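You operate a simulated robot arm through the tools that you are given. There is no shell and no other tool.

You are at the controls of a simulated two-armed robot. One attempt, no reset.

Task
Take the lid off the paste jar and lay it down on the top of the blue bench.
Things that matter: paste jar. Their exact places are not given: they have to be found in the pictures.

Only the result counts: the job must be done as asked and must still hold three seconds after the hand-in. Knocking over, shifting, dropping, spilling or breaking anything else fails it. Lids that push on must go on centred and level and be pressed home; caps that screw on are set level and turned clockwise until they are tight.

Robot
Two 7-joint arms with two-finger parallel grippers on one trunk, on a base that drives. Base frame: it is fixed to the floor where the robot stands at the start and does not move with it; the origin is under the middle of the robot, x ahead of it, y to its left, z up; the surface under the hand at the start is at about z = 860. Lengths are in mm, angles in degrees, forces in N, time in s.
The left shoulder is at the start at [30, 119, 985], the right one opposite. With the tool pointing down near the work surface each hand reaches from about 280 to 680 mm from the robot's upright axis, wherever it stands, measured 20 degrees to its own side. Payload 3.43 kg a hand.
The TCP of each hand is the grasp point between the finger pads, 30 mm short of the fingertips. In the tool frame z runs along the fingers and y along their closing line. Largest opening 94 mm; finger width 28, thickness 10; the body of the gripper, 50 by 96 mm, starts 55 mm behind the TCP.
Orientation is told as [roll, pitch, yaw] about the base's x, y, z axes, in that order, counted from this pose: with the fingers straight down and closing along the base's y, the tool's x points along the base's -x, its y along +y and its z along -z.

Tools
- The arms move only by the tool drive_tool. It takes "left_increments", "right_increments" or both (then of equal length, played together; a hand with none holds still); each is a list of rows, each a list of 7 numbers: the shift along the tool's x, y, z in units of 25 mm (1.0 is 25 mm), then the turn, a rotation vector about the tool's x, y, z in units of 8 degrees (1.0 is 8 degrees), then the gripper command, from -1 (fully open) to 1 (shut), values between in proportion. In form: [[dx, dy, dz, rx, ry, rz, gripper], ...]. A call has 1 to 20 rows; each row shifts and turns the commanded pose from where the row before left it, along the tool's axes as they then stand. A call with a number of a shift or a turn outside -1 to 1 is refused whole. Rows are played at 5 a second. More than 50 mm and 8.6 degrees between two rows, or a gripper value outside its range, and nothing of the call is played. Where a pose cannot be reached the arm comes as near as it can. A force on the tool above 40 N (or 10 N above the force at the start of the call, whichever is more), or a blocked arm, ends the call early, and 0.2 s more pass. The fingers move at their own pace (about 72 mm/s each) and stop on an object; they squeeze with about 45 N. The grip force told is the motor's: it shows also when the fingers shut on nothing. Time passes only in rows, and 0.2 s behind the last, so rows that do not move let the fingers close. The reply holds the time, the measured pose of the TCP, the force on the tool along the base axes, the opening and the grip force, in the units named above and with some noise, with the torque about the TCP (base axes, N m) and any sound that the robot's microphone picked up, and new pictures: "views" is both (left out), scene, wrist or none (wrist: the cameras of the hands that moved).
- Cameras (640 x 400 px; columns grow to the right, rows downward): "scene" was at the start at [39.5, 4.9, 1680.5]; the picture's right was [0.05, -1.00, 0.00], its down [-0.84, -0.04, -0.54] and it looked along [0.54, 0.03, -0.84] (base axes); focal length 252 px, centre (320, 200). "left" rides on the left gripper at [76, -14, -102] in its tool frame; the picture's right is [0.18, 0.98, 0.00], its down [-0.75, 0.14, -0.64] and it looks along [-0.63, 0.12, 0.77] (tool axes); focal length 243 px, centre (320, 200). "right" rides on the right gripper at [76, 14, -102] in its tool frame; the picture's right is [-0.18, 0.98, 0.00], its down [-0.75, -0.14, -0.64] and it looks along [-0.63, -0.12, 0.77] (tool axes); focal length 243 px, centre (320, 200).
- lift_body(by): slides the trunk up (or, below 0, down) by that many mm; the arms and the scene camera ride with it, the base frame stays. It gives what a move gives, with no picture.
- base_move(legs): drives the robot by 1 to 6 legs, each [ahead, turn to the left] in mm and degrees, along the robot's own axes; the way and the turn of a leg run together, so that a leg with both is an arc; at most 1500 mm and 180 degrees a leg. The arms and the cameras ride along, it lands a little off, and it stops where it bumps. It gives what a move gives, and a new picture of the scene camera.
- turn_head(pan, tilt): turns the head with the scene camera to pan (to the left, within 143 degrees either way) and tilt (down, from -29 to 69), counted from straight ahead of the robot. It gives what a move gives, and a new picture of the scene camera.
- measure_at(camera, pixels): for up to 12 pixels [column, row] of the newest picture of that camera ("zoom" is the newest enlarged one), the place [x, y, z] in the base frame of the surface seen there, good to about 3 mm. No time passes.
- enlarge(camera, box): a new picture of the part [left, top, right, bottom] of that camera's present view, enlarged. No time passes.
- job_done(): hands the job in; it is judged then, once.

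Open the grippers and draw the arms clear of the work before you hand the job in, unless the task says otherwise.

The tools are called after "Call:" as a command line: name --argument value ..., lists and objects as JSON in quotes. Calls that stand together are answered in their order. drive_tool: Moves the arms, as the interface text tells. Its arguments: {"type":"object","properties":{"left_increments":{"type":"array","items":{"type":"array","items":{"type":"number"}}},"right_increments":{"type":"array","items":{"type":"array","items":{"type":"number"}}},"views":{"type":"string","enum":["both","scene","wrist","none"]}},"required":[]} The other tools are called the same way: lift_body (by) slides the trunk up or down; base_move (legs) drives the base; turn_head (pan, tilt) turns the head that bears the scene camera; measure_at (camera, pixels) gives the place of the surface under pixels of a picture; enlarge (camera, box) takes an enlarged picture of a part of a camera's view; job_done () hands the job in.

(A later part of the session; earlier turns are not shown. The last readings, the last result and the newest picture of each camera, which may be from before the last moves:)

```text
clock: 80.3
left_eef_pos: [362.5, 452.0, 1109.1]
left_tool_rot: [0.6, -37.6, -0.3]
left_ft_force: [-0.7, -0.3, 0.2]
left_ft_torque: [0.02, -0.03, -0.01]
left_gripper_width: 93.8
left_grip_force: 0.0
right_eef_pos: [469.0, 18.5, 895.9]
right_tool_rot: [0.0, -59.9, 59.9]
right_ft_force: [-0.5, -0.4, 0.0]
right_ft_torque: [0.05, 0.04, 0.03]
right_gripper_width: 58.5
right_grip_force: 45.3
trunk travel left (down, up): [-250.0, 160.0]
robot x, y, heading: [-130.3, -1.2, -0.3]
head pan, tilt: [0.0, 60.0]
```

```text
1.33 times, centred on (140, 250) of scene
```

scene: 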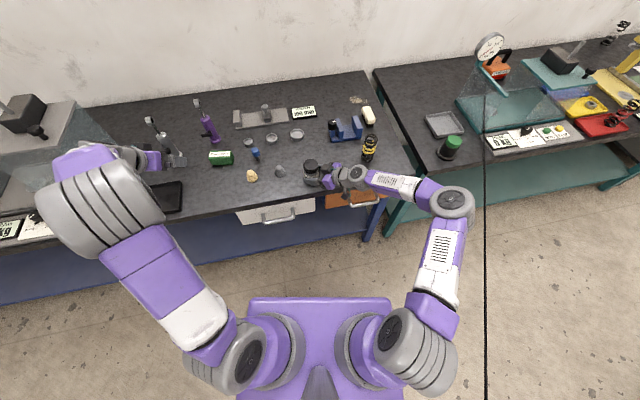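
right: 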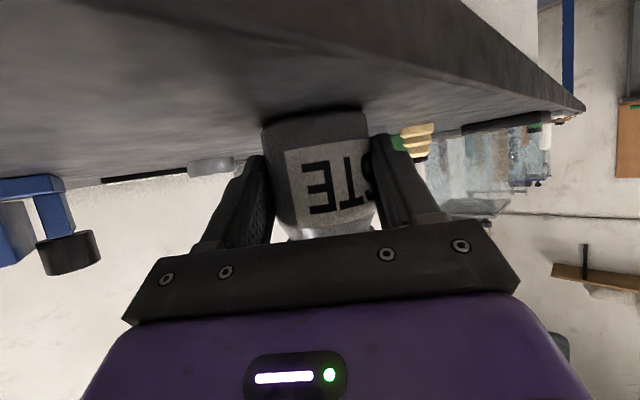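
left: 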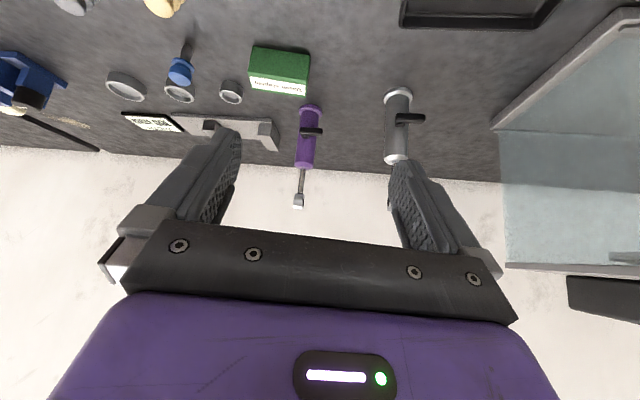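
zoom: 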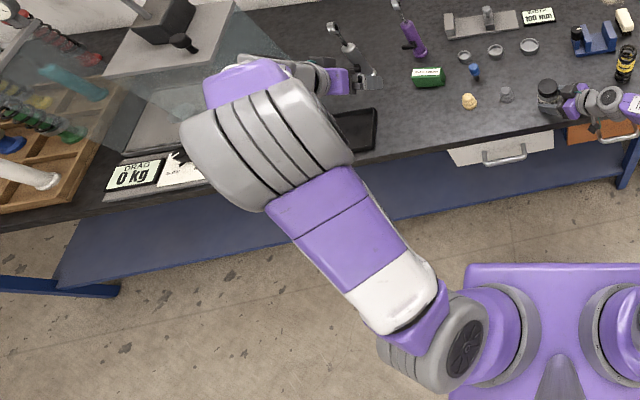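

The vents show the left shoulder flips side as the elbow passes its axis. I'll tilt the hand to −58° (elbow far left, vents visible) and then push it forward so the elbow goes around the front before bringing the hand upright.

Call:
drive_tool --left_increments '[[0, 0.2, -0.6, 0, -0.8, 0, -1], [0, 0.2, -0.6, 0, -0.8, 0, -1], [0, 0, -0.4, 0, -0.8, 0, -1], [0, 0, -0.4, 0, -0.4, 0, -1]]' --views "scene"

```text
clock: 81.3
left_eef_pos: [324.8, 461.1, 1143.2]
left_tool_rot: [0.8, -60.0, -0.7]
left_ft_force: [0.1, -0.8, -0.8]
left_ft_torque: [-0.04, 0.02, -0.03]
left_gripper_width: 94.1
left_grip_force: 0.1
right_eef_pos: [469.1, 17.8, 896.5]
right_tool_rot: [0.0, -60.0, 59.9]
right_ft_force: [0.1, 0.0, 0.2]
right_ft_torque: [0.02, 0.0, 0.0]
right_gripper_width: 59.1
right_grip_force: 45.1
trunk travel left (down, up): [-250.0, 160.0]
robot x, y, heading: [-131.1, 0.9, 0.1]
head pan, tilt: [0.0, 60.0]
```

scene: 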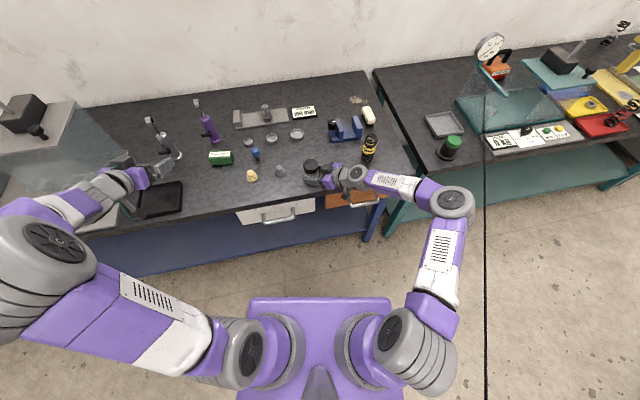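

Vents are visible with the elbow at (40,260). I push the hand straight forward 150 mm at this height.

Call:
drive_tool --left_increments '[[-0.5, 0, 0.866, 0, 0, 0, -1], [-0.5, 0, 0.866, 0, 0, 0, -1], [-0.5, 0, 0.866, 0, 0, 0, -1], [-0.5, 0, 0.866, 0, 0, 0, -1], [-0.5, 0, 0.866, 0, 0, 0, -1], [-0.5, 0, 0.866, 0, 0, 0, -1]]' --views "scene"

```text
clock: 82.7
left_eef_pos: [478.1, 462.9, 1143.6]
left_tool_rot: [0.8, -59.9, -0.7]
left_ft_force: [0.0, 0.1, 0.6]
left_ft_torque: [0.02, -0.02, -0.03]
left_gripper_width: 93.8
left_grip_force: 0.2
right_eef_pos: [471.6, 19.8, 897.1]
right_tool_rot: [0.0, -60.0, 60.0]
right_ft_force: [-0.3, -0.8, 0.6]
right_ft_torque: [0.01, 0.0, -0.01]
right_gripper_width: 58.8
right_grip_force: 45.2
trunk travel left (down, up): [-250.0, 160.0]
robot x, y, heading: [-128.5, 0.2, -0.0]
head pan, tilt: [0.0, 60.0]
```

scene: 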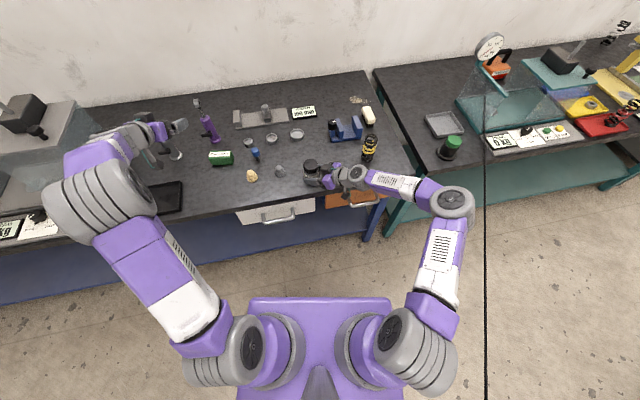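

I enlarge the left arm to see how the wrist joint is oriented in this pose.

Call:
enlarge --camera "scene" --box '[40, 95, 240, 220]'

Call:
enlarge --camera "scene" --box '[310, 140, 480, 246]'

```text
3.20 times, centred on (140, 158) of scene
```

zoom: 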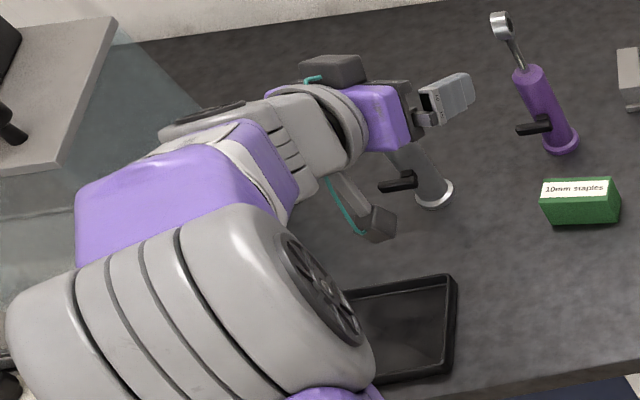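

```text
3.76 times, centred on (395, 193) of scene
```

zoom: 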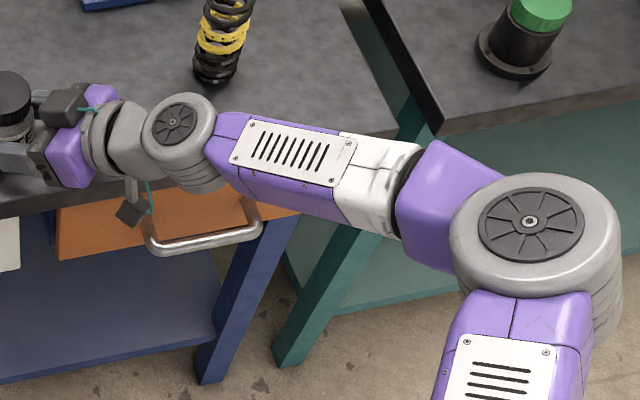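

The left wrist's disc lies on the outer side while the elbow's lies on the inner side, so the wrist is flipped. I swing the hand outward to the left through the forearm's line (keeping the wrist in place), which should bend it the other way.

Call:
drive_tool --left_increments '[[0.6, 0, 0, 0, -0.8, 0, -1], [0, 0.9, 0, -0.9, 0, -0.4, -1], [0, 0.9, 0, -0.9, 0, -0.4, -1], [0, 0.9, 0, -0.9, 0, -0.4, -1], [0, 0.9, 0, -0.9, 0, -0.4, -1], [0, 0.9, 0, -0.9, 0, -0.4, -1], [0, 0.9, 0, -0.9, 0, -0.4, -1], [0, 0.9, 0, -0.9, 0, -0.4, -1]]' --views "scene"

Call:
enlarge --camera "scene" --box '[20, 75, 260, 225]'

```text
clock: 84.5
left_eef_pos: [408.8, 599.5, 1131.7]
left_tool_rot: [0.0, -66.5, 55.2]
left_ft_force: [0.0, 1.2, -0.2]
left_ft_torque: [0.01, 0.01, 0.0]
left_gripper_width: 94.0
left_grip_force: 0.1
right_eef_pos: [470.6, 18.8, 896.4]
right_tool_rot: [0.0, -60.0, 59.8]
right_ft_force: [0.2, -0.1, 0.3]
right_ft_torque: [0.01, -0.02, 0.0]
right_gripper_width: 58.8
right_grip_force: 44.5
trunk travel left (down, up): [-250.0, 160.0]
robot x, y, heading: [-126.5, 0.4, -0.2]
head pan, tilt: [0.0, 60.0]
```

scene: 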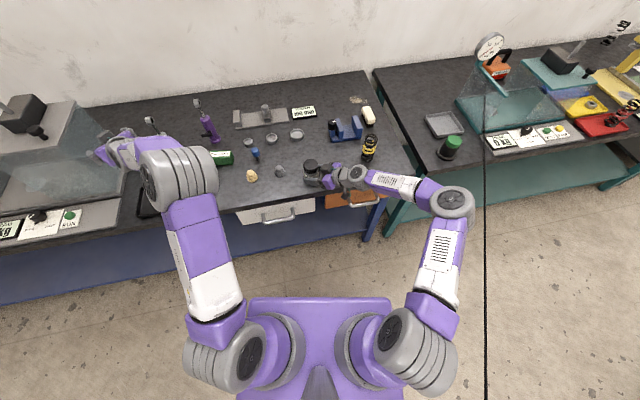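

```text
2.67 times, centred on (140, 150) of scene
```

zoom: 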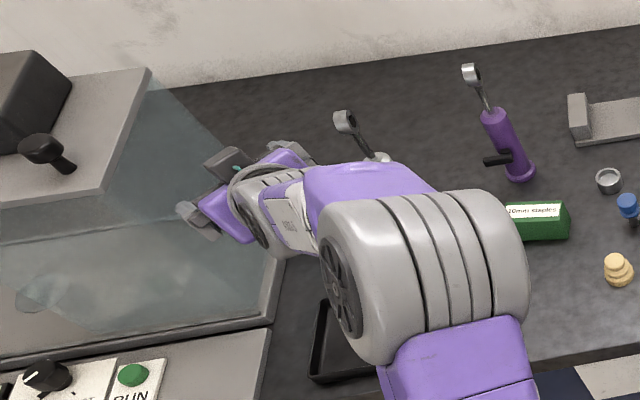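

The elbow follows the hand, so this isn't the way. Earlier, pushing toward the jar against the limit and coming back moved the elbow outward a little each time (222→188 px), so I return to the comfortable upright pose and use that ratchet effect.

Call:
drive_tool --left_increments '[[0, -0.9, 0, 0.9, 0, 0.4, -1], [0, -0.9, 0, 0.9, 0, 0.4, -1], [0, -0.9, 0, 0.9, 0, 0.4, -1], [0, -0.9, 0, 0.9, 0, 0.4, -1], [0, -0.9, 0, 0.9, 0, 0.4, -1], [0, -0.9, 0, 0.9, 0, 0.4, -1], [0, -0.9, 0, 0.9, 0, 0.4, -1], [0.4, -1, -0.77, 0, 0, 0, -1], [0.4, -1, -0.77, 0, 0, 0, -1], [0.4, -1, -0.77, 0, 0, 0, -1], [0.4, -1, -0.77, 0, 0, 0, -1], [0.4, -1, -0.77, 0, 0, 0, -1], [0.4, -1, -0.77, 0, 0, 0, -1]]' --views "scene"

Call:
drive_tool --left_increments '[[0, -0.2, 0, 0, 0.9, 0, -1], [0, -0.2, 0, 0, 0.9, 0, -1], [0, -0.2, 0, 0, 0.9, 0, -1], [0, -0.2, 0, 0, 0.9, 0, -1], [0, -0.2, 0, 0, 0.9, 0, -1], [0, -0.2, 0, 0, 0.9, 0, -1], [0, -0.2, 0, 0, 0.9, 0, -1], [0, -0.2, 0, 0, 0.9, 0, -1], [0, -0.2, 0, 0, 0.9, 0, -1]]' --views "scene"

```text
clock: 87.3
left_eef_pos: [363.2, 314.4, 1104.7]
left_tool_rot: [1.0, -66.3, -0.9]
left_ft_force: [0.1, 0.4, -0.2]
left_ft_torque: [-0.02, -0.02, 0.01]
left_gripper_width: 93.9
left_grip_force: 0.0
left hand out of reach, approached as far as the arm can: row 7
right_eef_pos: [470.5, 18.2, 894.6]
right_tool_rot: [0.0, -59.9, 59.9]
right_ft_force: [-1.2, -0.7, 1.2]
right_ft_torque: [0.07, 0.05, 0.02]
right_gripper_width: 59.0
right_grip_force: 45.0
trunk travel left (down, up): [-250.0, 160.0]
robot x, y, heading: [-129.0, 0.9, -0.1]
head pan, tilt: [0.0, 60.0]
```

scene: 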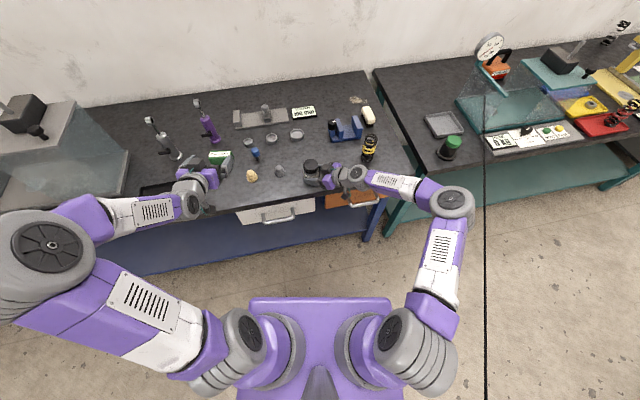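

```text
clock: 89.3
left_eef_pos: [363.2, 269.3, 1103.7]
left_tool_rot: [0.4, -1.3, 0.0]
left_ft_force: [-0.1, 1.0, -0.1]
left_ft_torque: [0.03, 0.01, 0.01]
left_gripper_width: 94.1
left_grip_force: 0.1
right_eef_pos: [471.1, 17.8, 896.7]
right_tool_rot: [0.0, -60.0, 60.0]
right_ft_force: [0.5, 0.4, 0.0]
right_ft_torque: [-0.07, 0.04, -0.02]
right_gripper_width: 58.6
right_grip_force: 45.5
trunk travel left (down, up): [-250.0, 160.0]
robot x, y, heading: [-127.2, 0.4, -0.2]
head pan, tilt: [0.0, 60.0]
```

scene: 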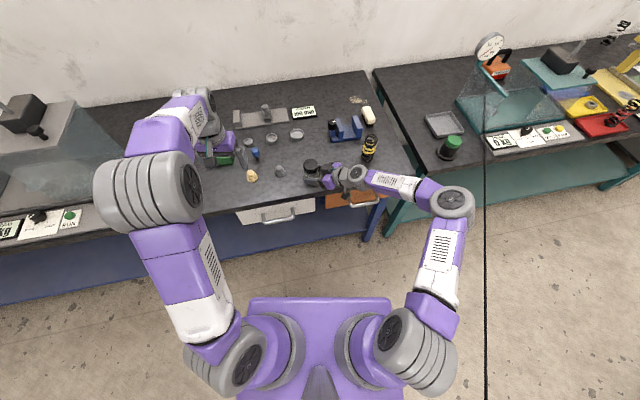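

The left hand is now upright at (363, 269, 1104) with the elbow out (150,190), as at the start, and no limit reported. I move it toward the jar.

Call:
drive_tool --left_increments '[[-0.46, -0.95, 0.3, 0, 0, 0, -0.36], [-0.46, -0.95, 0.3, 0, 0, 0, -0.36], [-0.46, -0.95, 0.3, 0, 0, 0, -0.36], [-0.46, -0.95, 0.3, 0, 0, 0, -0.36], [-0.46, -0.95, 0.3, 0, 0, 0, -0.36], [-0.46, -0.95, 0.3, 0, 0, 0, -0.36]]' --views "both"

```text
clock: 90.7
left_eef_pos: [434.7, 124.3, 1060.3]
left_tool_rot: [0.5, -1.6, 0.0]
left_ft_force: [-0.1, 0.1, 0.8]
left_ft_torque: [-0.04, -0.01, 0.0]
left_gripper_width: 63.9
left_grip_force: 0.2
right_eef_pos: [470.5, 18.4, 896.8]
right_tool_rot: [0.1, -60.0, 59.9]
right_ft_force: [0.6, 0.5, 0.7]
right_ft_torque: [-0.05, 0.0, 0.01]
right_gripper_width: 58.9
right_grip_force: 44.7
trunk travel left (down, up): [-250.0, 160.0]
robot x, y, heading: [-126.6, -2.8, 0.0]
head pan, tilt: [0.0, 60.0]
```

scene: 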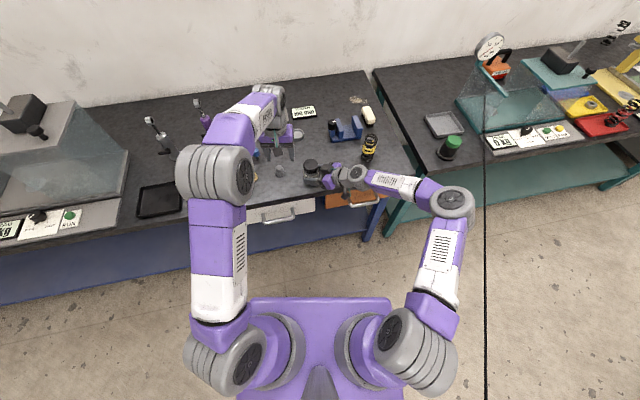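
left: 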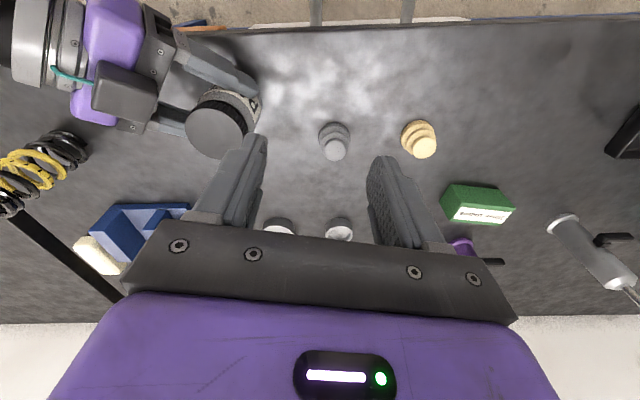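

This posture works. I measure the lid again from the left wrist camera, where it shows at (215,130).

Call:
enlarge --camera "left" --box '[150, 70, 290, 170]'

Call:
measure_at --camera "left" --pixels '[[215, 130], [190, 130], [240, 130], [216, 107], [216, 155], [205, 110], [228, 150]]'

```text
4.00 times, centred on (220, 120) of left
```

zoom: 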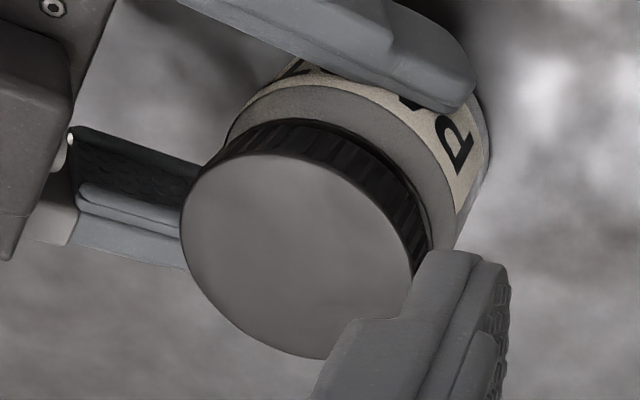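

```text
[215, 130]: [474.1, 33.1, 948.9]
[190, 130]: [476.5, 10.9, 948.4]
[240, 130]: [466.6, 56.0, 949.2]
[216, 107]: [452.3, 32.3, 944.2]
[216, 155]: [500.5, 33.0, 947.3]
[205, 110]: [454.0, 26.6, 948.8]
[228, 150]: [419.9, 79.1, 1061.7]
```

I measure the lid's rim points in this zoom to get its centre accurately.

Call:
measure_at --camera "zoom" --pixels '[[190, 225], [203, 185], [250, 160], [300, 162], [350, 185], [390, 230], [405, 265], [200, 280], [240, 325], [300, 350], [298, 255]]'

```text
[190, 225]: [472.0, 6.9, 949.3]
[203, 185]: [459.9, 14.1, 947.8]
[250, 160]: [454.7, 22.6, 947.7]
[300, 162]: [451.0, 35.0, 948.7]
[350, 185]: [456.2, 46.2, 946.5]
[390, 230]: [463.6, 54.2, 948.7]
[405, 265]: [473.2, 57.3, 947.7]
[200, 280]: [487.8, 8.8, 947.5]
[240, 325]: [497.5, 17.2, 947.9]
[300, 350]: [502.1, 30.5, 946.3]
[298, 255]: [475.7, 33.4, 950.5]
```

The lid centre is (477, 32), radius ≈25 mm, top z≈948. I move the left hand over it at z≈1030, then yaw it to −60° to have room for a long anticlockwise turn.

Call:
drive_tool --left_increments '[[-0.338, -0.738, 0.24, 0.012, 0.04, 0, -0.36], [-0.338, -0.738, 0.24, 0.012, 0.04, 0, -0.36], [-0.338, -0.738, 0.24, 0.012, 0.04, 0, -0.36], [-0.338, -0.738, 0.24, 0.012, 0.04, 0, -0.36], [-0.338, -0.738, 0.24, 0.012, 0.04, 0, -0.36], [0, 0, 0, 0, 0, 0.94, -0.36], [0, 0, 0, 0, 0, 0.94, -0.36], [0, 0, 0, 0, 0, 0.94, -0.36], [0, 0, 0, 0, 0, 0.94, -0.36], [0, 0, 0, 0, 0, 0.94, -0.36], [0, 0, 0, 0, 0, 0.94, -0.36], [0, 0, 0, 0, 0, 0.94, -0.36], [0, 0, 0, 0, 0, 0.94, -0.36]]' --views "both"

```text
clock: 93.5
left_eef_pos: [477.4, 34.4, 1029.8]
left_tool_rot: [-0.2, 0.0, -60.3]
left_ft_force: [-0.1, 0.0, -0.6]
left_ft_torque: [0.02, -0.02, -0.03]
left_gripper_width: 63.8
left_grip_force: 0.0
right_eef_pos: [471.2, 18.3, 896.6]
right_tool_rot: [0.0, -59.9, 60.0]
right_ft_force: [-1.0, 0.2, -0.6]
right_ft_torque: [0.02, -0.02, 0.01]
right_gripper_width: 58.9
right_grip_force: 44.8
trunk travel left (down, up): [-250.0, 160.0]
robot x, y, heading: [-128.4, 5.3, -0.1]
head pan, tilt: [0.0, 60.0]
```

scene: 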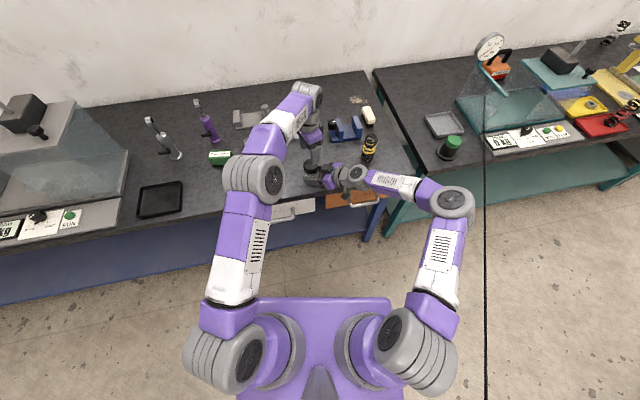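
left: 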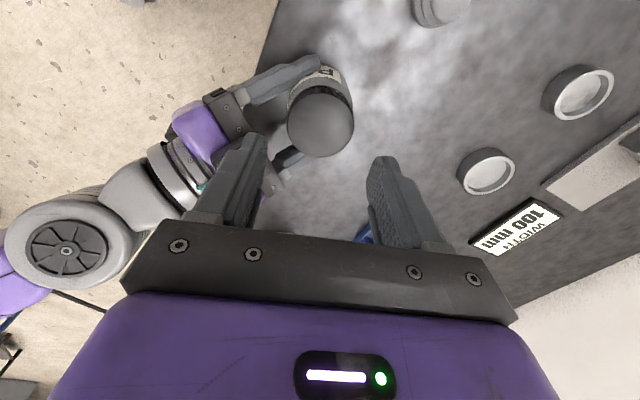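

The left hand is centred over the lid (lid at (321,122) between the fingers in the left picture). I lower it to z≈975 and check.

Call:
drive_tool --left_increments '[[0, 0, 0.55, 0, 0, 0, -0.36], [0, 0, 0.55, 0, 0, 0, -0.36], [0, 0, 0.55, 0, 0, 0, -0.36], [0, 0, 0.5, 0, 0, 0, -0.36]]' --views "both"

Call:
enlarge --camera "left" --box '[220, 80, 420, 205]'

Call:
enlarge --camera "scene" --box '[270, 110, 390, 200]'

```text
clock: 94.5
left_eef_pos: [477.3, 33.6, 976.5]
left_tool_rot: [-0.2, 0.0, -60.2]
left_ft_force: [-0.4, 0.0, 0.2]
left_ft_torque: [0.04, 0.03, 0.01]
left_gripper_width: 63.9
left_grip_force: 0.0
right_eef_pos: [471.6, 19.2, 896.6]
right_tool_rot: [0.0, -60.0, 60.0]
right_ft_force: [-0.4, 0.7, 0.2]
right_ft_torque: [0.0, 0.04, 0.0]
right_gripper_width: 58.7
right_grip_force: 44.9
trunk travel left (down, up): [-250.0, 160.0]
robot x, y, heading: [-132.2, -1.8, 0.0]
head pan, tilt: [0.0, 60.0]
```

scene: 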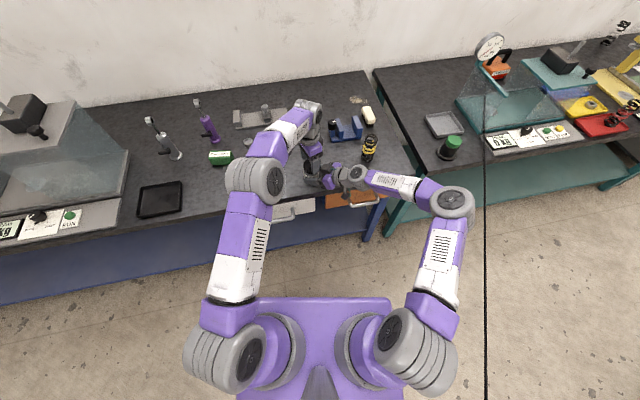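
left: 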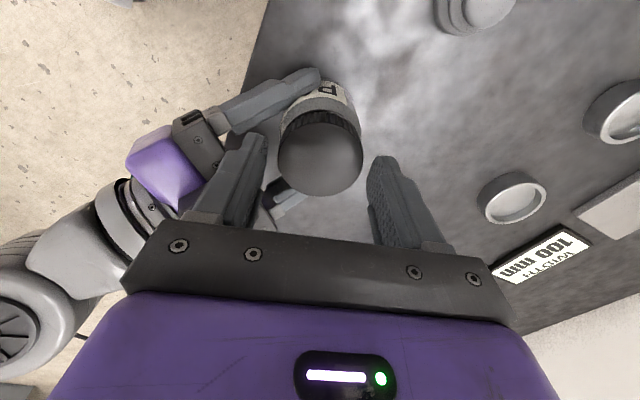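

```text
3.20 times, centred on (320, 142) of left
```

zoom: 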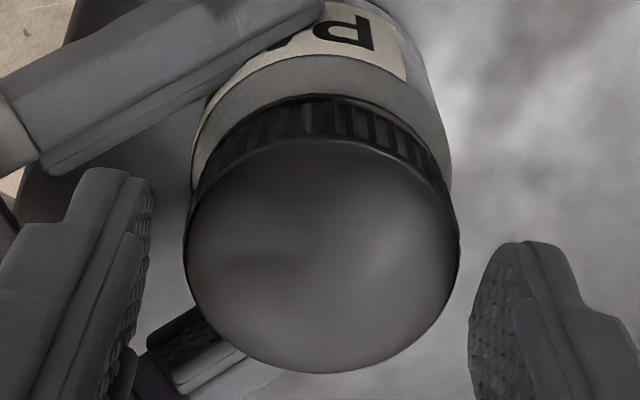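

```text
4.44 times, centred on (330, 155) of scene
```

zoom: 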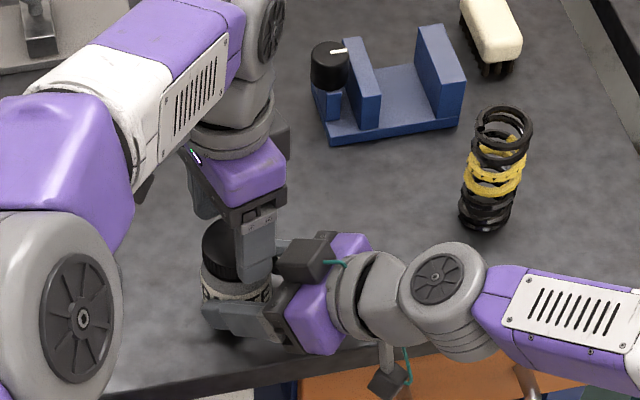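

The fingers are level with the lid top and clear of the right hand's box by ~18 mm. I lower to z≈959.5 so that the fingertips cover the lid's rim, then close.

Call:
drive_tool --left_increments '[[0, 0, 0.34, 0, 0, 0, -0.36], [0, 0, 0.34, 0, 0, 0, -0.36], [0, 0, 0, 0, 0, 0, -0.36]]' --views "wrist"

Call:
enlarge --camera "left" --box '[220, 80, 420, 205]'

```text
clock: 95.2
left_eef_pos: [479.5, 35.0, 968.8]
left_tool_rot: [0.4, -0.7, -60.1]
left_ft_force: [-1.8, 2.4, 5.3]
left_ft_torque: [-0.17, 0.17, -0.15]
left_gripper_width: 64.1
left_grip_force: 0.0
right_eef_pos: [470.0, 17.4, 896.6]
right_tool_rot: [0.1, -60.0, 59.7]
right_ft_force: [-1.3, -0.9, 3.6]
right_ft_torque: [0.36, 0.1, 0.12]
right_gripper_width: 58.9
right_grip_force: 45.0
trunk travel left (down, up): [-250.0, 160.0]
robot x, y, heading: [-131.3, 2.1, -0.1]
head pan, tilt: [0.0, 60.0]
stopped in row 3 (left hand): the force on the tool passed its limit at 43 N (the readings are from after the stop); the commanded pose is now the measured one
```

left: 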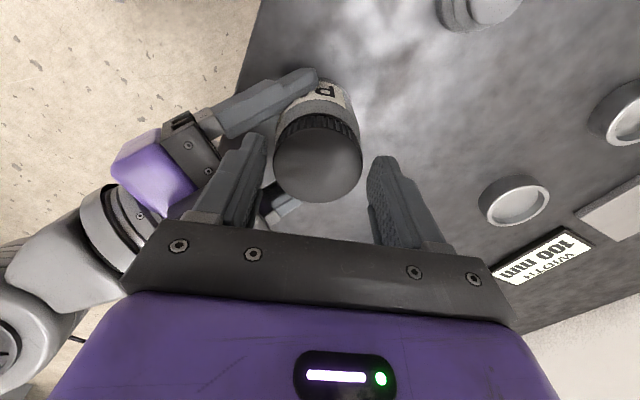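

```text
3.20 times, centred on (320, 142) of left
```

zoom: 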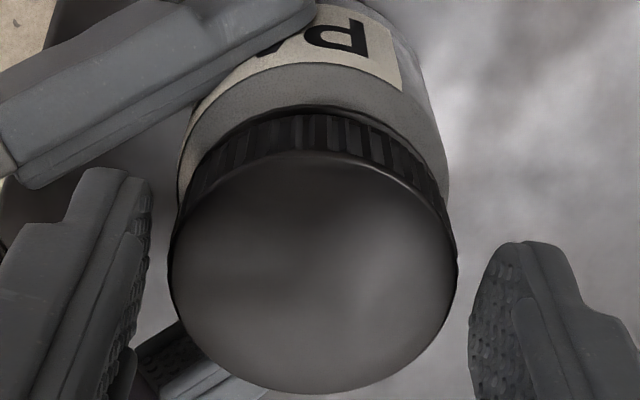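

The left finger touched something of the right gripper at (contact 43 N), since at yaw −60 it points towards that gripper's corner. I raise the left hand and turn it to yaw ≈ +15, where its fingers clear the right gripper.

Call:
drive_tool --left_increments '[[0, 0, -0.8, 0, 0, 0, -0.36], [0, 0, -0.8, 0, 0, 0, -0.36], [0, 0, -0.8, 0, 0, 0, -0.36], [0, 0, 0, 0, 0, -0.94, -0.36], [0, 0, 0, 0, 0, -0.94, -0.36], [0, 0, 0, 0, 0, -0.94, -0.36], [0, 0, 0, 0, 0, -0.94, -0.36], [0, 0, 0, 0, 0, -0.94, -0.36], [0, 0, 0, 0, 0, -0.94, -0.36], [0, 0, 0, 0, 0, -0.94, -0.36], [0, 0, 0, 0, 0, -0.94, -0.36], [0, 0, 0, 0, 0, -0.94, -0.36], [0, 0, 0, 0, 0, -0.94, -0.36]]' --views "both"

Call:
enlarge --camera "scene" --box '[270, 110, 390, 200]'

Call:
enlarge --camera "left" --box '[180, 30, 420, 180]'

```text
clock: 98.0
left_eef_pos: [478.9, 34.7, 1026.0]
left_tool_rot: [-0.6, -0.5, 15.3]
left_ft_force: [-0.3, 0.3, -1.0]
left_ft_torque: [0.03, 0.01, 0.01]
left_gripper_width: 63.8
left_grip_force: 0.0
right_eef_pos: [471.1, 17.0, 896.7]
right_tool_rot: [-0.1, -60.0, 59.8]
right_ft_force: [1.5, 2.4, 13.7]
right_ft_torque: [0.21, -0.1, 0.01]
right_gripper_width: 58.8
right_grip_force: 45.4
trunk travel left (down, up): [-250.0, 160.0]
robot x, y, heading: [-127.9, 3.0, 0.2]
head pan, tilt: [0.0, 60.0]
```

scene: 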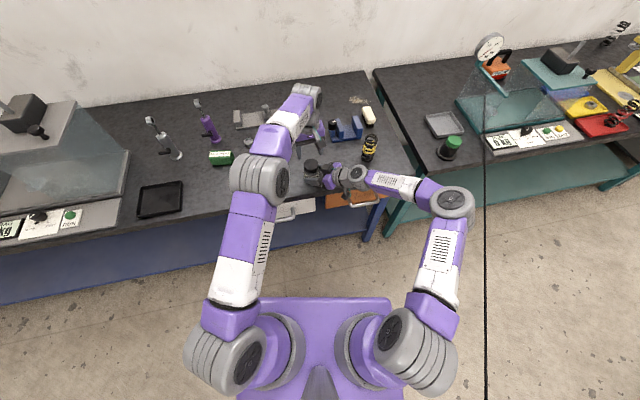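
left: 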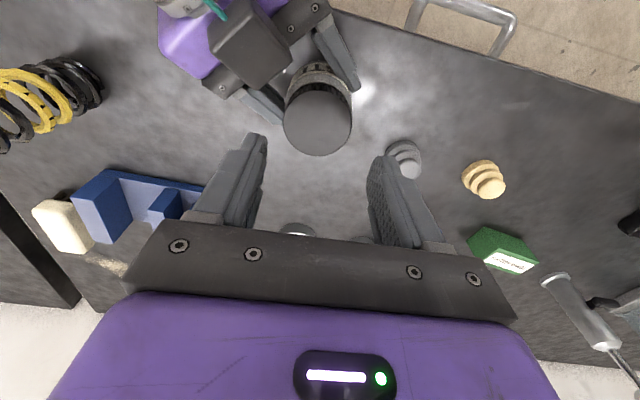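

```text
4.44 times, centred on (330, 155) of scene
```

zoom: 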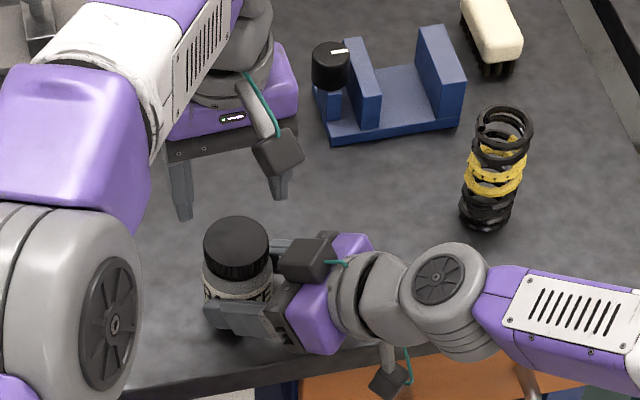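

```text
2.67 times, centred on (300, 105) of left
```

zoom: 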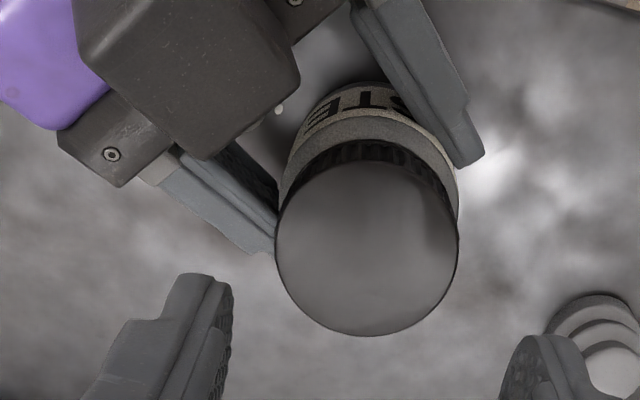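

The jar still stands straight; the right hand now reads 13.7 N upward (it got pressed a bit). I re-measure the lid's rim in the left zoom.

Call:
measure_at --camera "zoom" --pixels '[[284, 240], [300, 190], [330, 165], [365, 158], [405, 168], [435, 190], [452, 230], [290, 290], [330, 325], [380, 328], [430, 300], [368, 245]]'

```text
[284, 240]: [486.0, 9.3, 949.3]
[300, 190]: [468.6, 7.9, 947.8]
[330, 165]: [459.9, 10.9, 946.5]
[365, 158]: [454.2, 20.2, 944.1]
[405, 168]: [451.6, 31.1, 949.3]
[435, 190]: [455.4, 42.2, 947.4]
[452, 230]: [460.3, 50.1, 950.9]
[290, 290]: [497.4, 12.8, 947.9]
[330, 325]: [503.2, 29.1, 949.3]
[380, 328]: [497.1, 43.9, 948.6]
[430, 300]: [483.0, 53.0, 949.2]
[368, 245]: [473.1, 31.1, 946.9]
```

The lid centre is (477, 31); the left hand is about (+2, +3) off, so I correct that, and test in the air that it can turn up to yaw ≈ +105.

Call:
drive_tool --left_increments '[[0.108, -0.095, 0, -0.09, 0.04, 0, -0.36], [0, 0, 0, 0, 0, -0.97, -0.36], [0, 0, 0, 0, 0, -0.97, -0.36], [0, 0, 0, 0, 0, -0.97, -0.36], [0, 0, 0, 0, 0, -0.97, -0.36], [0, 0, 0, 0, 0, -0.97, -0.36], [0, 0, 0, 0, 0, -0.97, -0.36], [0, 0, 0, 0, 0, -0.97, -0.36], [0, 0, 0, 0, 0, -0.97, -0.36], [0, 0, 0, 0, 0, -0.97, -0.36], [0, 0, 0, 0, 0, -0.97, -0.36], [0, 0, 0, 0, 0, -0.97, -0.36], [0, 0, 0, 0, 0, -0.97, -0.36]]' --views "scene"

```text
clock: 100.8
left_eef_pos: [476.1, 32.2, 1026.2]
left_tool_rot: [-0.1, 0.0, 108.5]
left_ft_force: [-0.7, 0.2, 0.6]
left_ft_torque: [-0.04, 0.01, -0.01]
left_gripper_width: 63.9
left_grip_force: 0.0
right_eef_pos: [470.5, 18.2, 896.1]
right_tool_rot: [-0.1, -60.0, 59.8]
right_ft_force: [2.3, 0.7, 14.3]
right_ft_torque: [0.2, -0.09, -0.03]
right_gripper_width: 58.9
right_grip_force: 44.7
trunk travel left (down, up): [-250.0, 160.0]
robot x, y, heading: [-127.4, -2.0, -0.2]
head pan, tilt: [0.0, 60.0]
```

scene: 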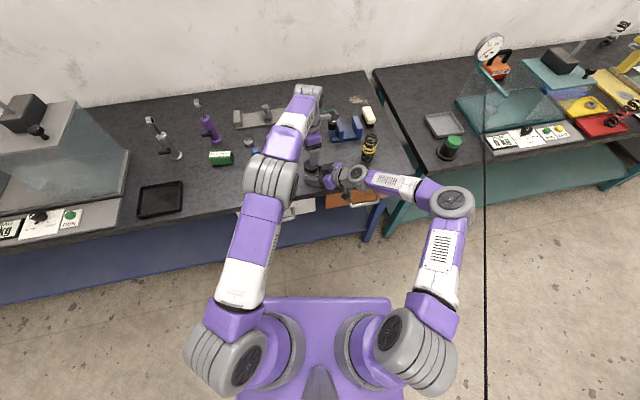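

It turns freely to +108° without limit. I turn back to yaw +15 and lower to z≈976 for a look.

Call:
drive_tool --left_increments '[[0, 0, 0, 0, 0, 0.97, -0.36], [0, 0, 0, 0, 0, 0.97, -0.36], [0, 0, 0, 0, 0, 0.97, -0.36], [0, 0, 0, 0, 0, 0.97, -0.36], [0, 0, 0, 0, 0, 0.97, -0.36], [0, 0, 0, 0, 0, 0.97, -0.36], [0, 0, 0, 0, 0, 0.97, -0.36], [0, 0, 0, 0, 0, 0.97, -0.36], [0, 0, 0, 0, 0, 0.97, -0.36], [0, 0, 0, 0, 0, 0.97, -0.36], [0, 0, 0, 0, 0, 0.97, -0.36], [0, 0, 0, 0, 0, 0.97, -0.36], [0, 0, 0.66, 0, 0, 0, -0.36], [0, 0, 0.66, 0, 0, 0, -0.36], [0, 0, 0.66, 0, 0, 0, -0.36]]' --views "both"

Call:
enlarge --camera "left" --box '[200, 60, 440, 210]'

Call:
enlarge --camera "scene" --box '[280, 125, 380, 200]'

```text
clock: 104.0
left_eef_pos: [475.1, 33.0, 976.4]
left_tool_rot: [0.1, -0.2, 15.1]
left_ft_force: [-0.4, 0.3, 0.7]
left_ft_torque: [0.05, 0.0, -0.03]
left_gripper_width: 64.0
left_grip_force: 0.0
right_eef_pos: [472.1, 17.9, 895.4]
right_tool_rot: [-0.2, -60.0, 59.7]
right_ft_force: [1.0, 0.1, 14.6]
right_ft_torque: [0.21, -0.09, 0.0]
right_gripper_width: 59.1
right_grip_force: 45.4
trunk travel left (down, up): [-250.0, 160.0]
robot x, y, heading: [-129.1, 1.3, -0.0]
head pan, tilt: [0.0, 60.0]
```

scene: 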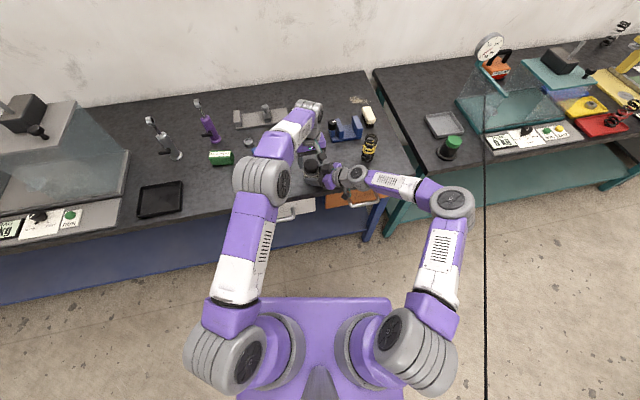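
left: 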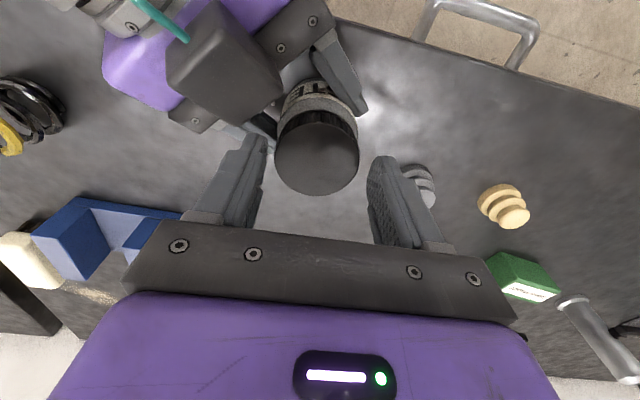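

```text
2.67 times, centred on (320, 135) of left
```

zoom: 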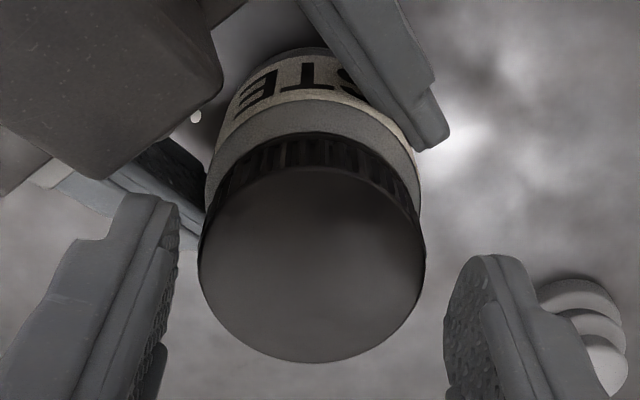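

```text
5.33 times, centred on (330, 162) of scene
```

zoom: 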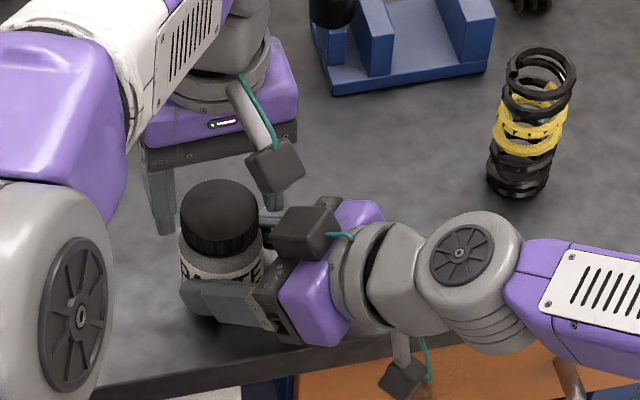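

The lid sits symmetrically between the left fingers (gaps at zoom 180–197 and 425–443). I lower the last 17 mm to put the fingertips over the rim.

Call:
drive_tool --left_increments '[[-0.05, -0.05, 0.23, 0, 0, 0, -0.36], [0, 0, 0.23, 0, 0, 0, -0.36], [0, 0, 0.22, 0, 0, 0, -0.36]]' --views "wrist"

Call:
enlarge --camera "left" --box '[200, 60, 440, 210]'

```text
clock: 104.8
left_eef_pos: [476.3, 30.4, 959.7]
left_tool_rot: [0.1, -0.1, 15.1]
left_ft_force: [0.6, -1.1, -1.5]
left_ft_torque: [-0.02, 0.04, 0.0]
left_gripper_width: 63.9
left_grip_force: 0.0
right_eef_pos: [470.5, 18.8, 895.8]
right_tool_rot: [-0.3, -60.0, 59.9]
right_ft_force: [1.7, 1.4, 13.8]
right_ft_torque: [0.2, -0.09, -0.03]
right_gripper_width: 59.0
right_grip_force: 44.9
trunk travel left (down, up): [-250.0, 160.0]
robot x, y, heading: [-129.7, -5.0, -0.0]
head pan, tilt: [0.0, 60.0]
```

left: 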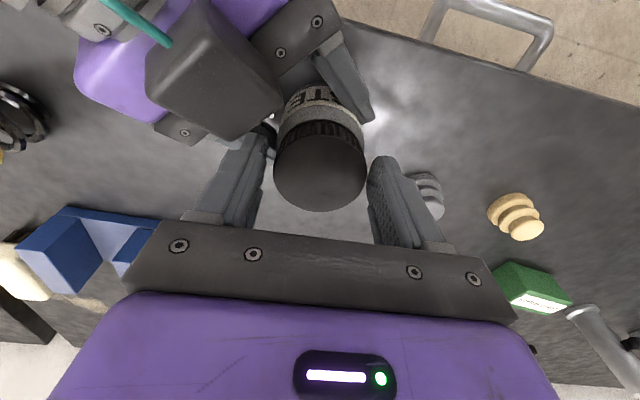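

```text
2.67 times, centred on (320, 135) of left
```

zoom: 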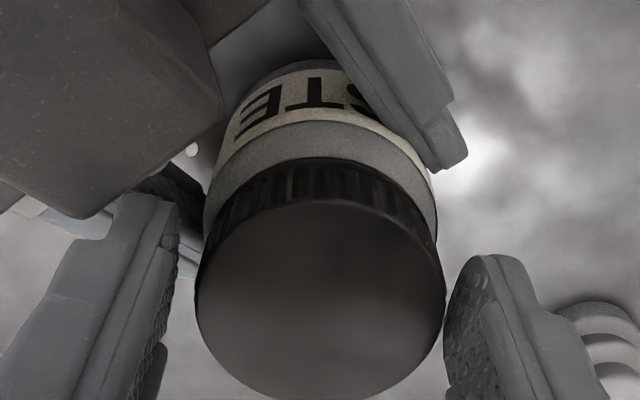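

No contact; the lid is between the fingertips. I nudge 1 mm and close the left gripper on the lid rim.

Call:
drive_tool --left_increments '[[0, 0.03, 0, 0, 0, 0, -0.3], [0, 0, 0, 0, 0, 0, -0.2], [0, 0, 0, 0, 0, 0, -0.1], [0, 0, 0, 0, 0, 0, 0.3], [0, 0, 0, 0, 0, 0, 1], [0, 0, 0, 0, 0, 0, 1], [0, 0, 0, 0, 0, 0, 1]]' --views "wrist"

Call:
enlarge --camera "left" --box '[200, 60, 440, 210]'

```text
clock: 106.4
left_eef_pos: [477.4, 32.4, 959.6]
left_tool_rot: [0.1, 0.0, 15.2]
left_ft_force: [1.5, -1.6, 0.1]
left_ft_torque: [-0.07, 0.0, -0.03]
left_gripper_width: 50.5
left_grip_force: 44.3
right_eef_pos: [470.3, 17.7, 895.4]
right_tool_rot: [-0.2, -60.0, 59.8]
right_ft_force: [-0.4, 0.9, 13.5]
right_ft_torque: [0.13, -0.13, -0.01]
right_gripper_width: 58.6
right_grip_force: 45.4
trunk travel left (down, up): [-250.0, 160.0]
robot x, y, heading: [-132.3, 2.6, -0.1]
head pan, tilt: [0.0, 60.0]
```

left: 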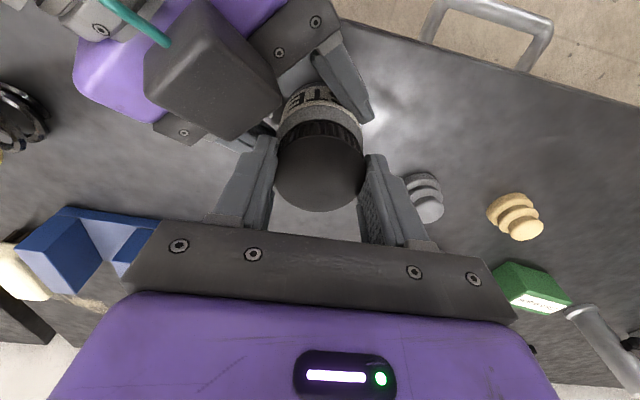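

```text
2.67 times, centred on (320, 135) of left
```

zoom: 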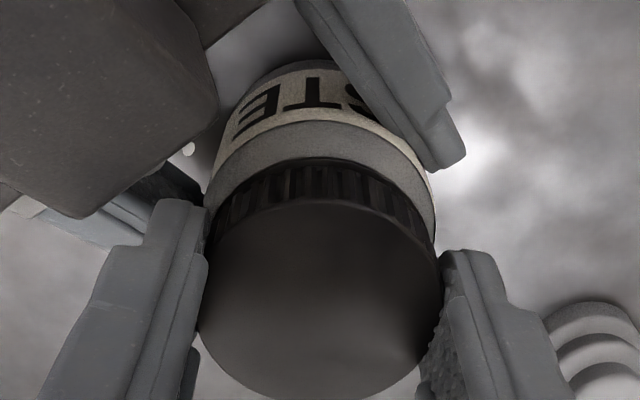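

The lid is gripped (50.5 mm, 44 N). I start turning it anticlockwise a little (about 13°) and watch the torque and force.

Call:
drive_tool --left_increments '[[0, 0, 0, 0, 0, -0.4, 1], [0, 0, 0, 0, 0, -0.4, 1], [0, 0, 0, 0, 0, -0.4, 1], [0, 0, 0, 0, 0, -0.4, 1]]' --views "wrist"

Call:
enlarge --camera "left" --box '[200, 60, 440, 210]'

```text
clock: 107.4
left_eef_pos: [477.1, 31.4, 960.1]
left_tool_rot: [0.2, 0.0, 27.9]
left_ft_force: [1.6, -3.2, -1.5]
left_ft_torque: [-0.09, -0.03, -0.01]
left_gripper_width: 50.6
left_grip_force: 45.2
right_eef_pos: [470.0, 17.1, 896.3]
right_tool_rot: [-0.1, -60.0, 59.8]
right_ft_force: [-0.3, 2.6, 13.8]
right_ft_torque: [0.04, -0.2, 0.03]
right_gripper_width: 59.0
right_grip_force: 45.0
trunk travel left (down, up): [-250.0, 160.0]
robot x, y, heading: [-130.2, 1.9, 0.1]
head pan, tilt: [0.0, 60.0]
```

left: 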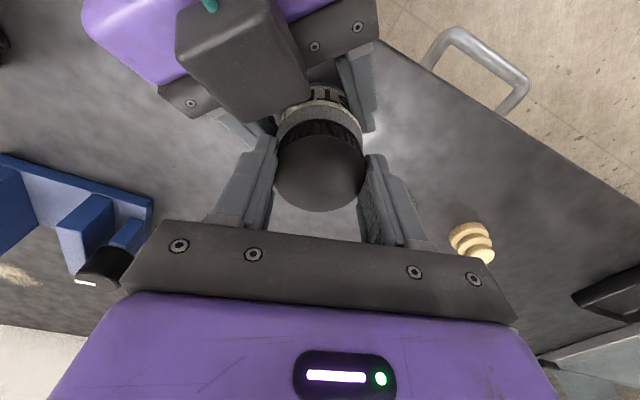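

```text
2.67 times, centred on (320, 135) of left
```

zoom: 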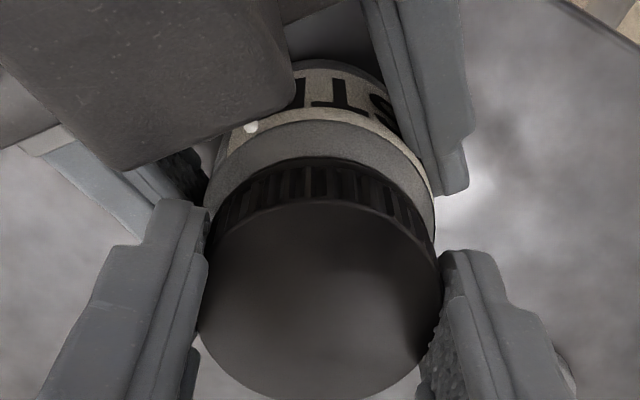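

The lid turns with the fingers relative to the jar with hardly any torque. I continue turning anticlockwise to about yaw +105.

Call:
drive_tool --left_increments '[[0, 0, 0, 0, 0, -0.8, 1], [0, 0, 0, 0, 0, -0.8, 1], [0, 0, 0, 0, 0, -0.8, 1], [0, 0, 0, 0, 0, -0.8, 1], [0, 0, 0, 0, 0, -0.8, 1], [0, 0, 0, 0, 0, -0.8, 1]]' --views "wrist"

Call:
enlarge --camera "left" --box '[200, 60, 440, 210]'

```text
clock: 108.8
left_eef_pos: [477.5, 31.7, 960.6]
left_tool_rot: [-0.1, -0.1, 66.3]
left_ft_force: [8.5, -9.8, 0.4]
left_ft_torque: [-0.3, -0.13, -0.01]
left_gripper_width: 50.6
left_grip_force: 44.8
right_eef_pos: [471.0, 19.1, 896.1]
right_tool_rot: [0.1, -60.0, 59.8]
right_ft_force: [-5.0, 6.6, 14.8]
right_ft_torque: [-0.39, -0.5, 0.24]
right_gripper_width: 58.7
right_grip_force: 45.0
trunk travel left (down, up): [-250.0, 160.0]
robot x, y, heading: [-132.0, 0.6, -0.1]
head pan, tilt: [0.0, 60.0]
```

left: 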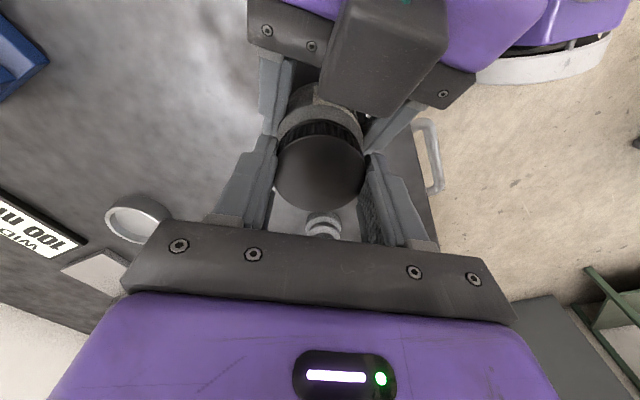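

```text
2.67 times, centred on (320, 135) of left
```

zoom: 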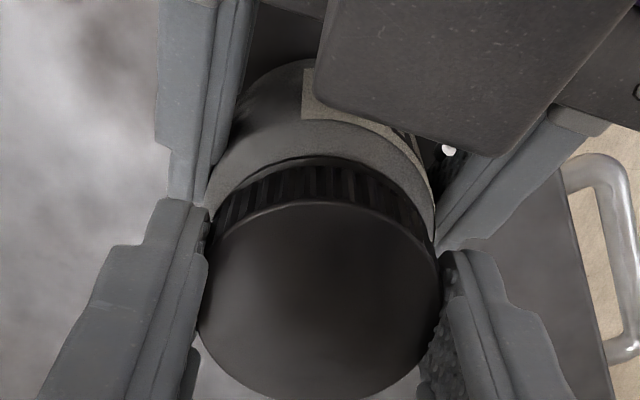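

The lid keeps turning (ribs stay fixed to the fingers, body label moves); a small side force (8.5, −9.8 N) shows a ~1 mm offset, which I relieve while turning on to about +105°.

Call:
drive_tool --left_increments '[[0.02, -0.04, 0, 0, 0, -0.8, 1], [0, 0, 0, 0, 0, -0.8, 1], [0, 0, 0, 0, 0, -0.8, 1], [0, 0, 0, 0, 0, -0.8, 1], [0, 0, 0, 0, 0, -0.8, 1], [0, 0, 0, 0, 0, -0.8, 1]]' --views "both"

Call:
enlarge --camera "left" --box '[200, 60, 440, 210]'

```text
clock: 110.2
left_eef_pos: [478.7, 30.8, 960.6]
left_tool_rot: [-0.4, -0.1, 104.9]
left_ft_force: [15.9, -9.8, 2.7]
left_ft_torque: [-0.32, 0.0, -0.04]
left_gripper_width: 50.4
left_grip_force: 45.5
right_eef_pos: [470.0, 18.6, 895.5]
right_tool_rot: [-0.1, -60.1, 59.9]
right_ft_force: [-12.2, 7.0, 13.0]
right_ft_torque: [-0.23, -1.04, 0.31]
right_gripper_width: 59.0
right_grip_force: 45.2
trunk travel left (down, up): [-250.0, 160.0]
robot x, y, heading: [-125.6, -2.1, -0.1]
head pan, tilt: [0.0, 60.0]
```

scene: 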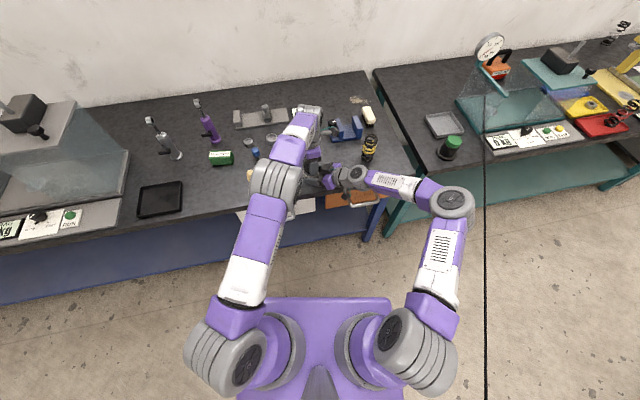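
left: 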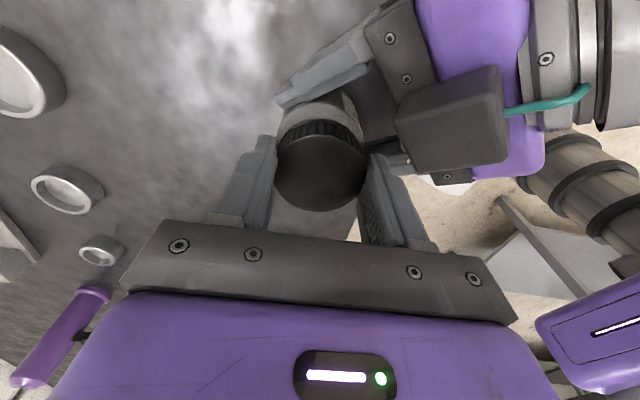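

```text
2.67 times, centred on (320, 135) of left
```

zoom: 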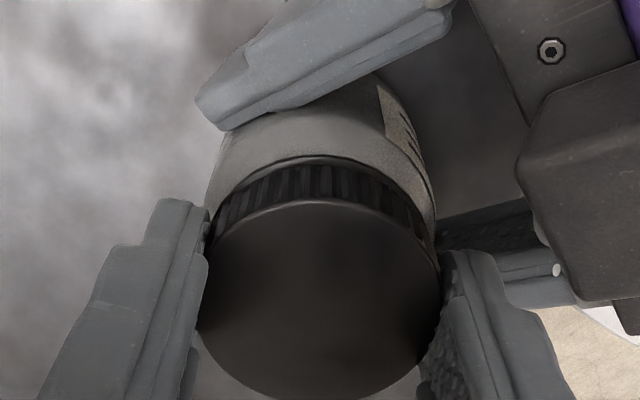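

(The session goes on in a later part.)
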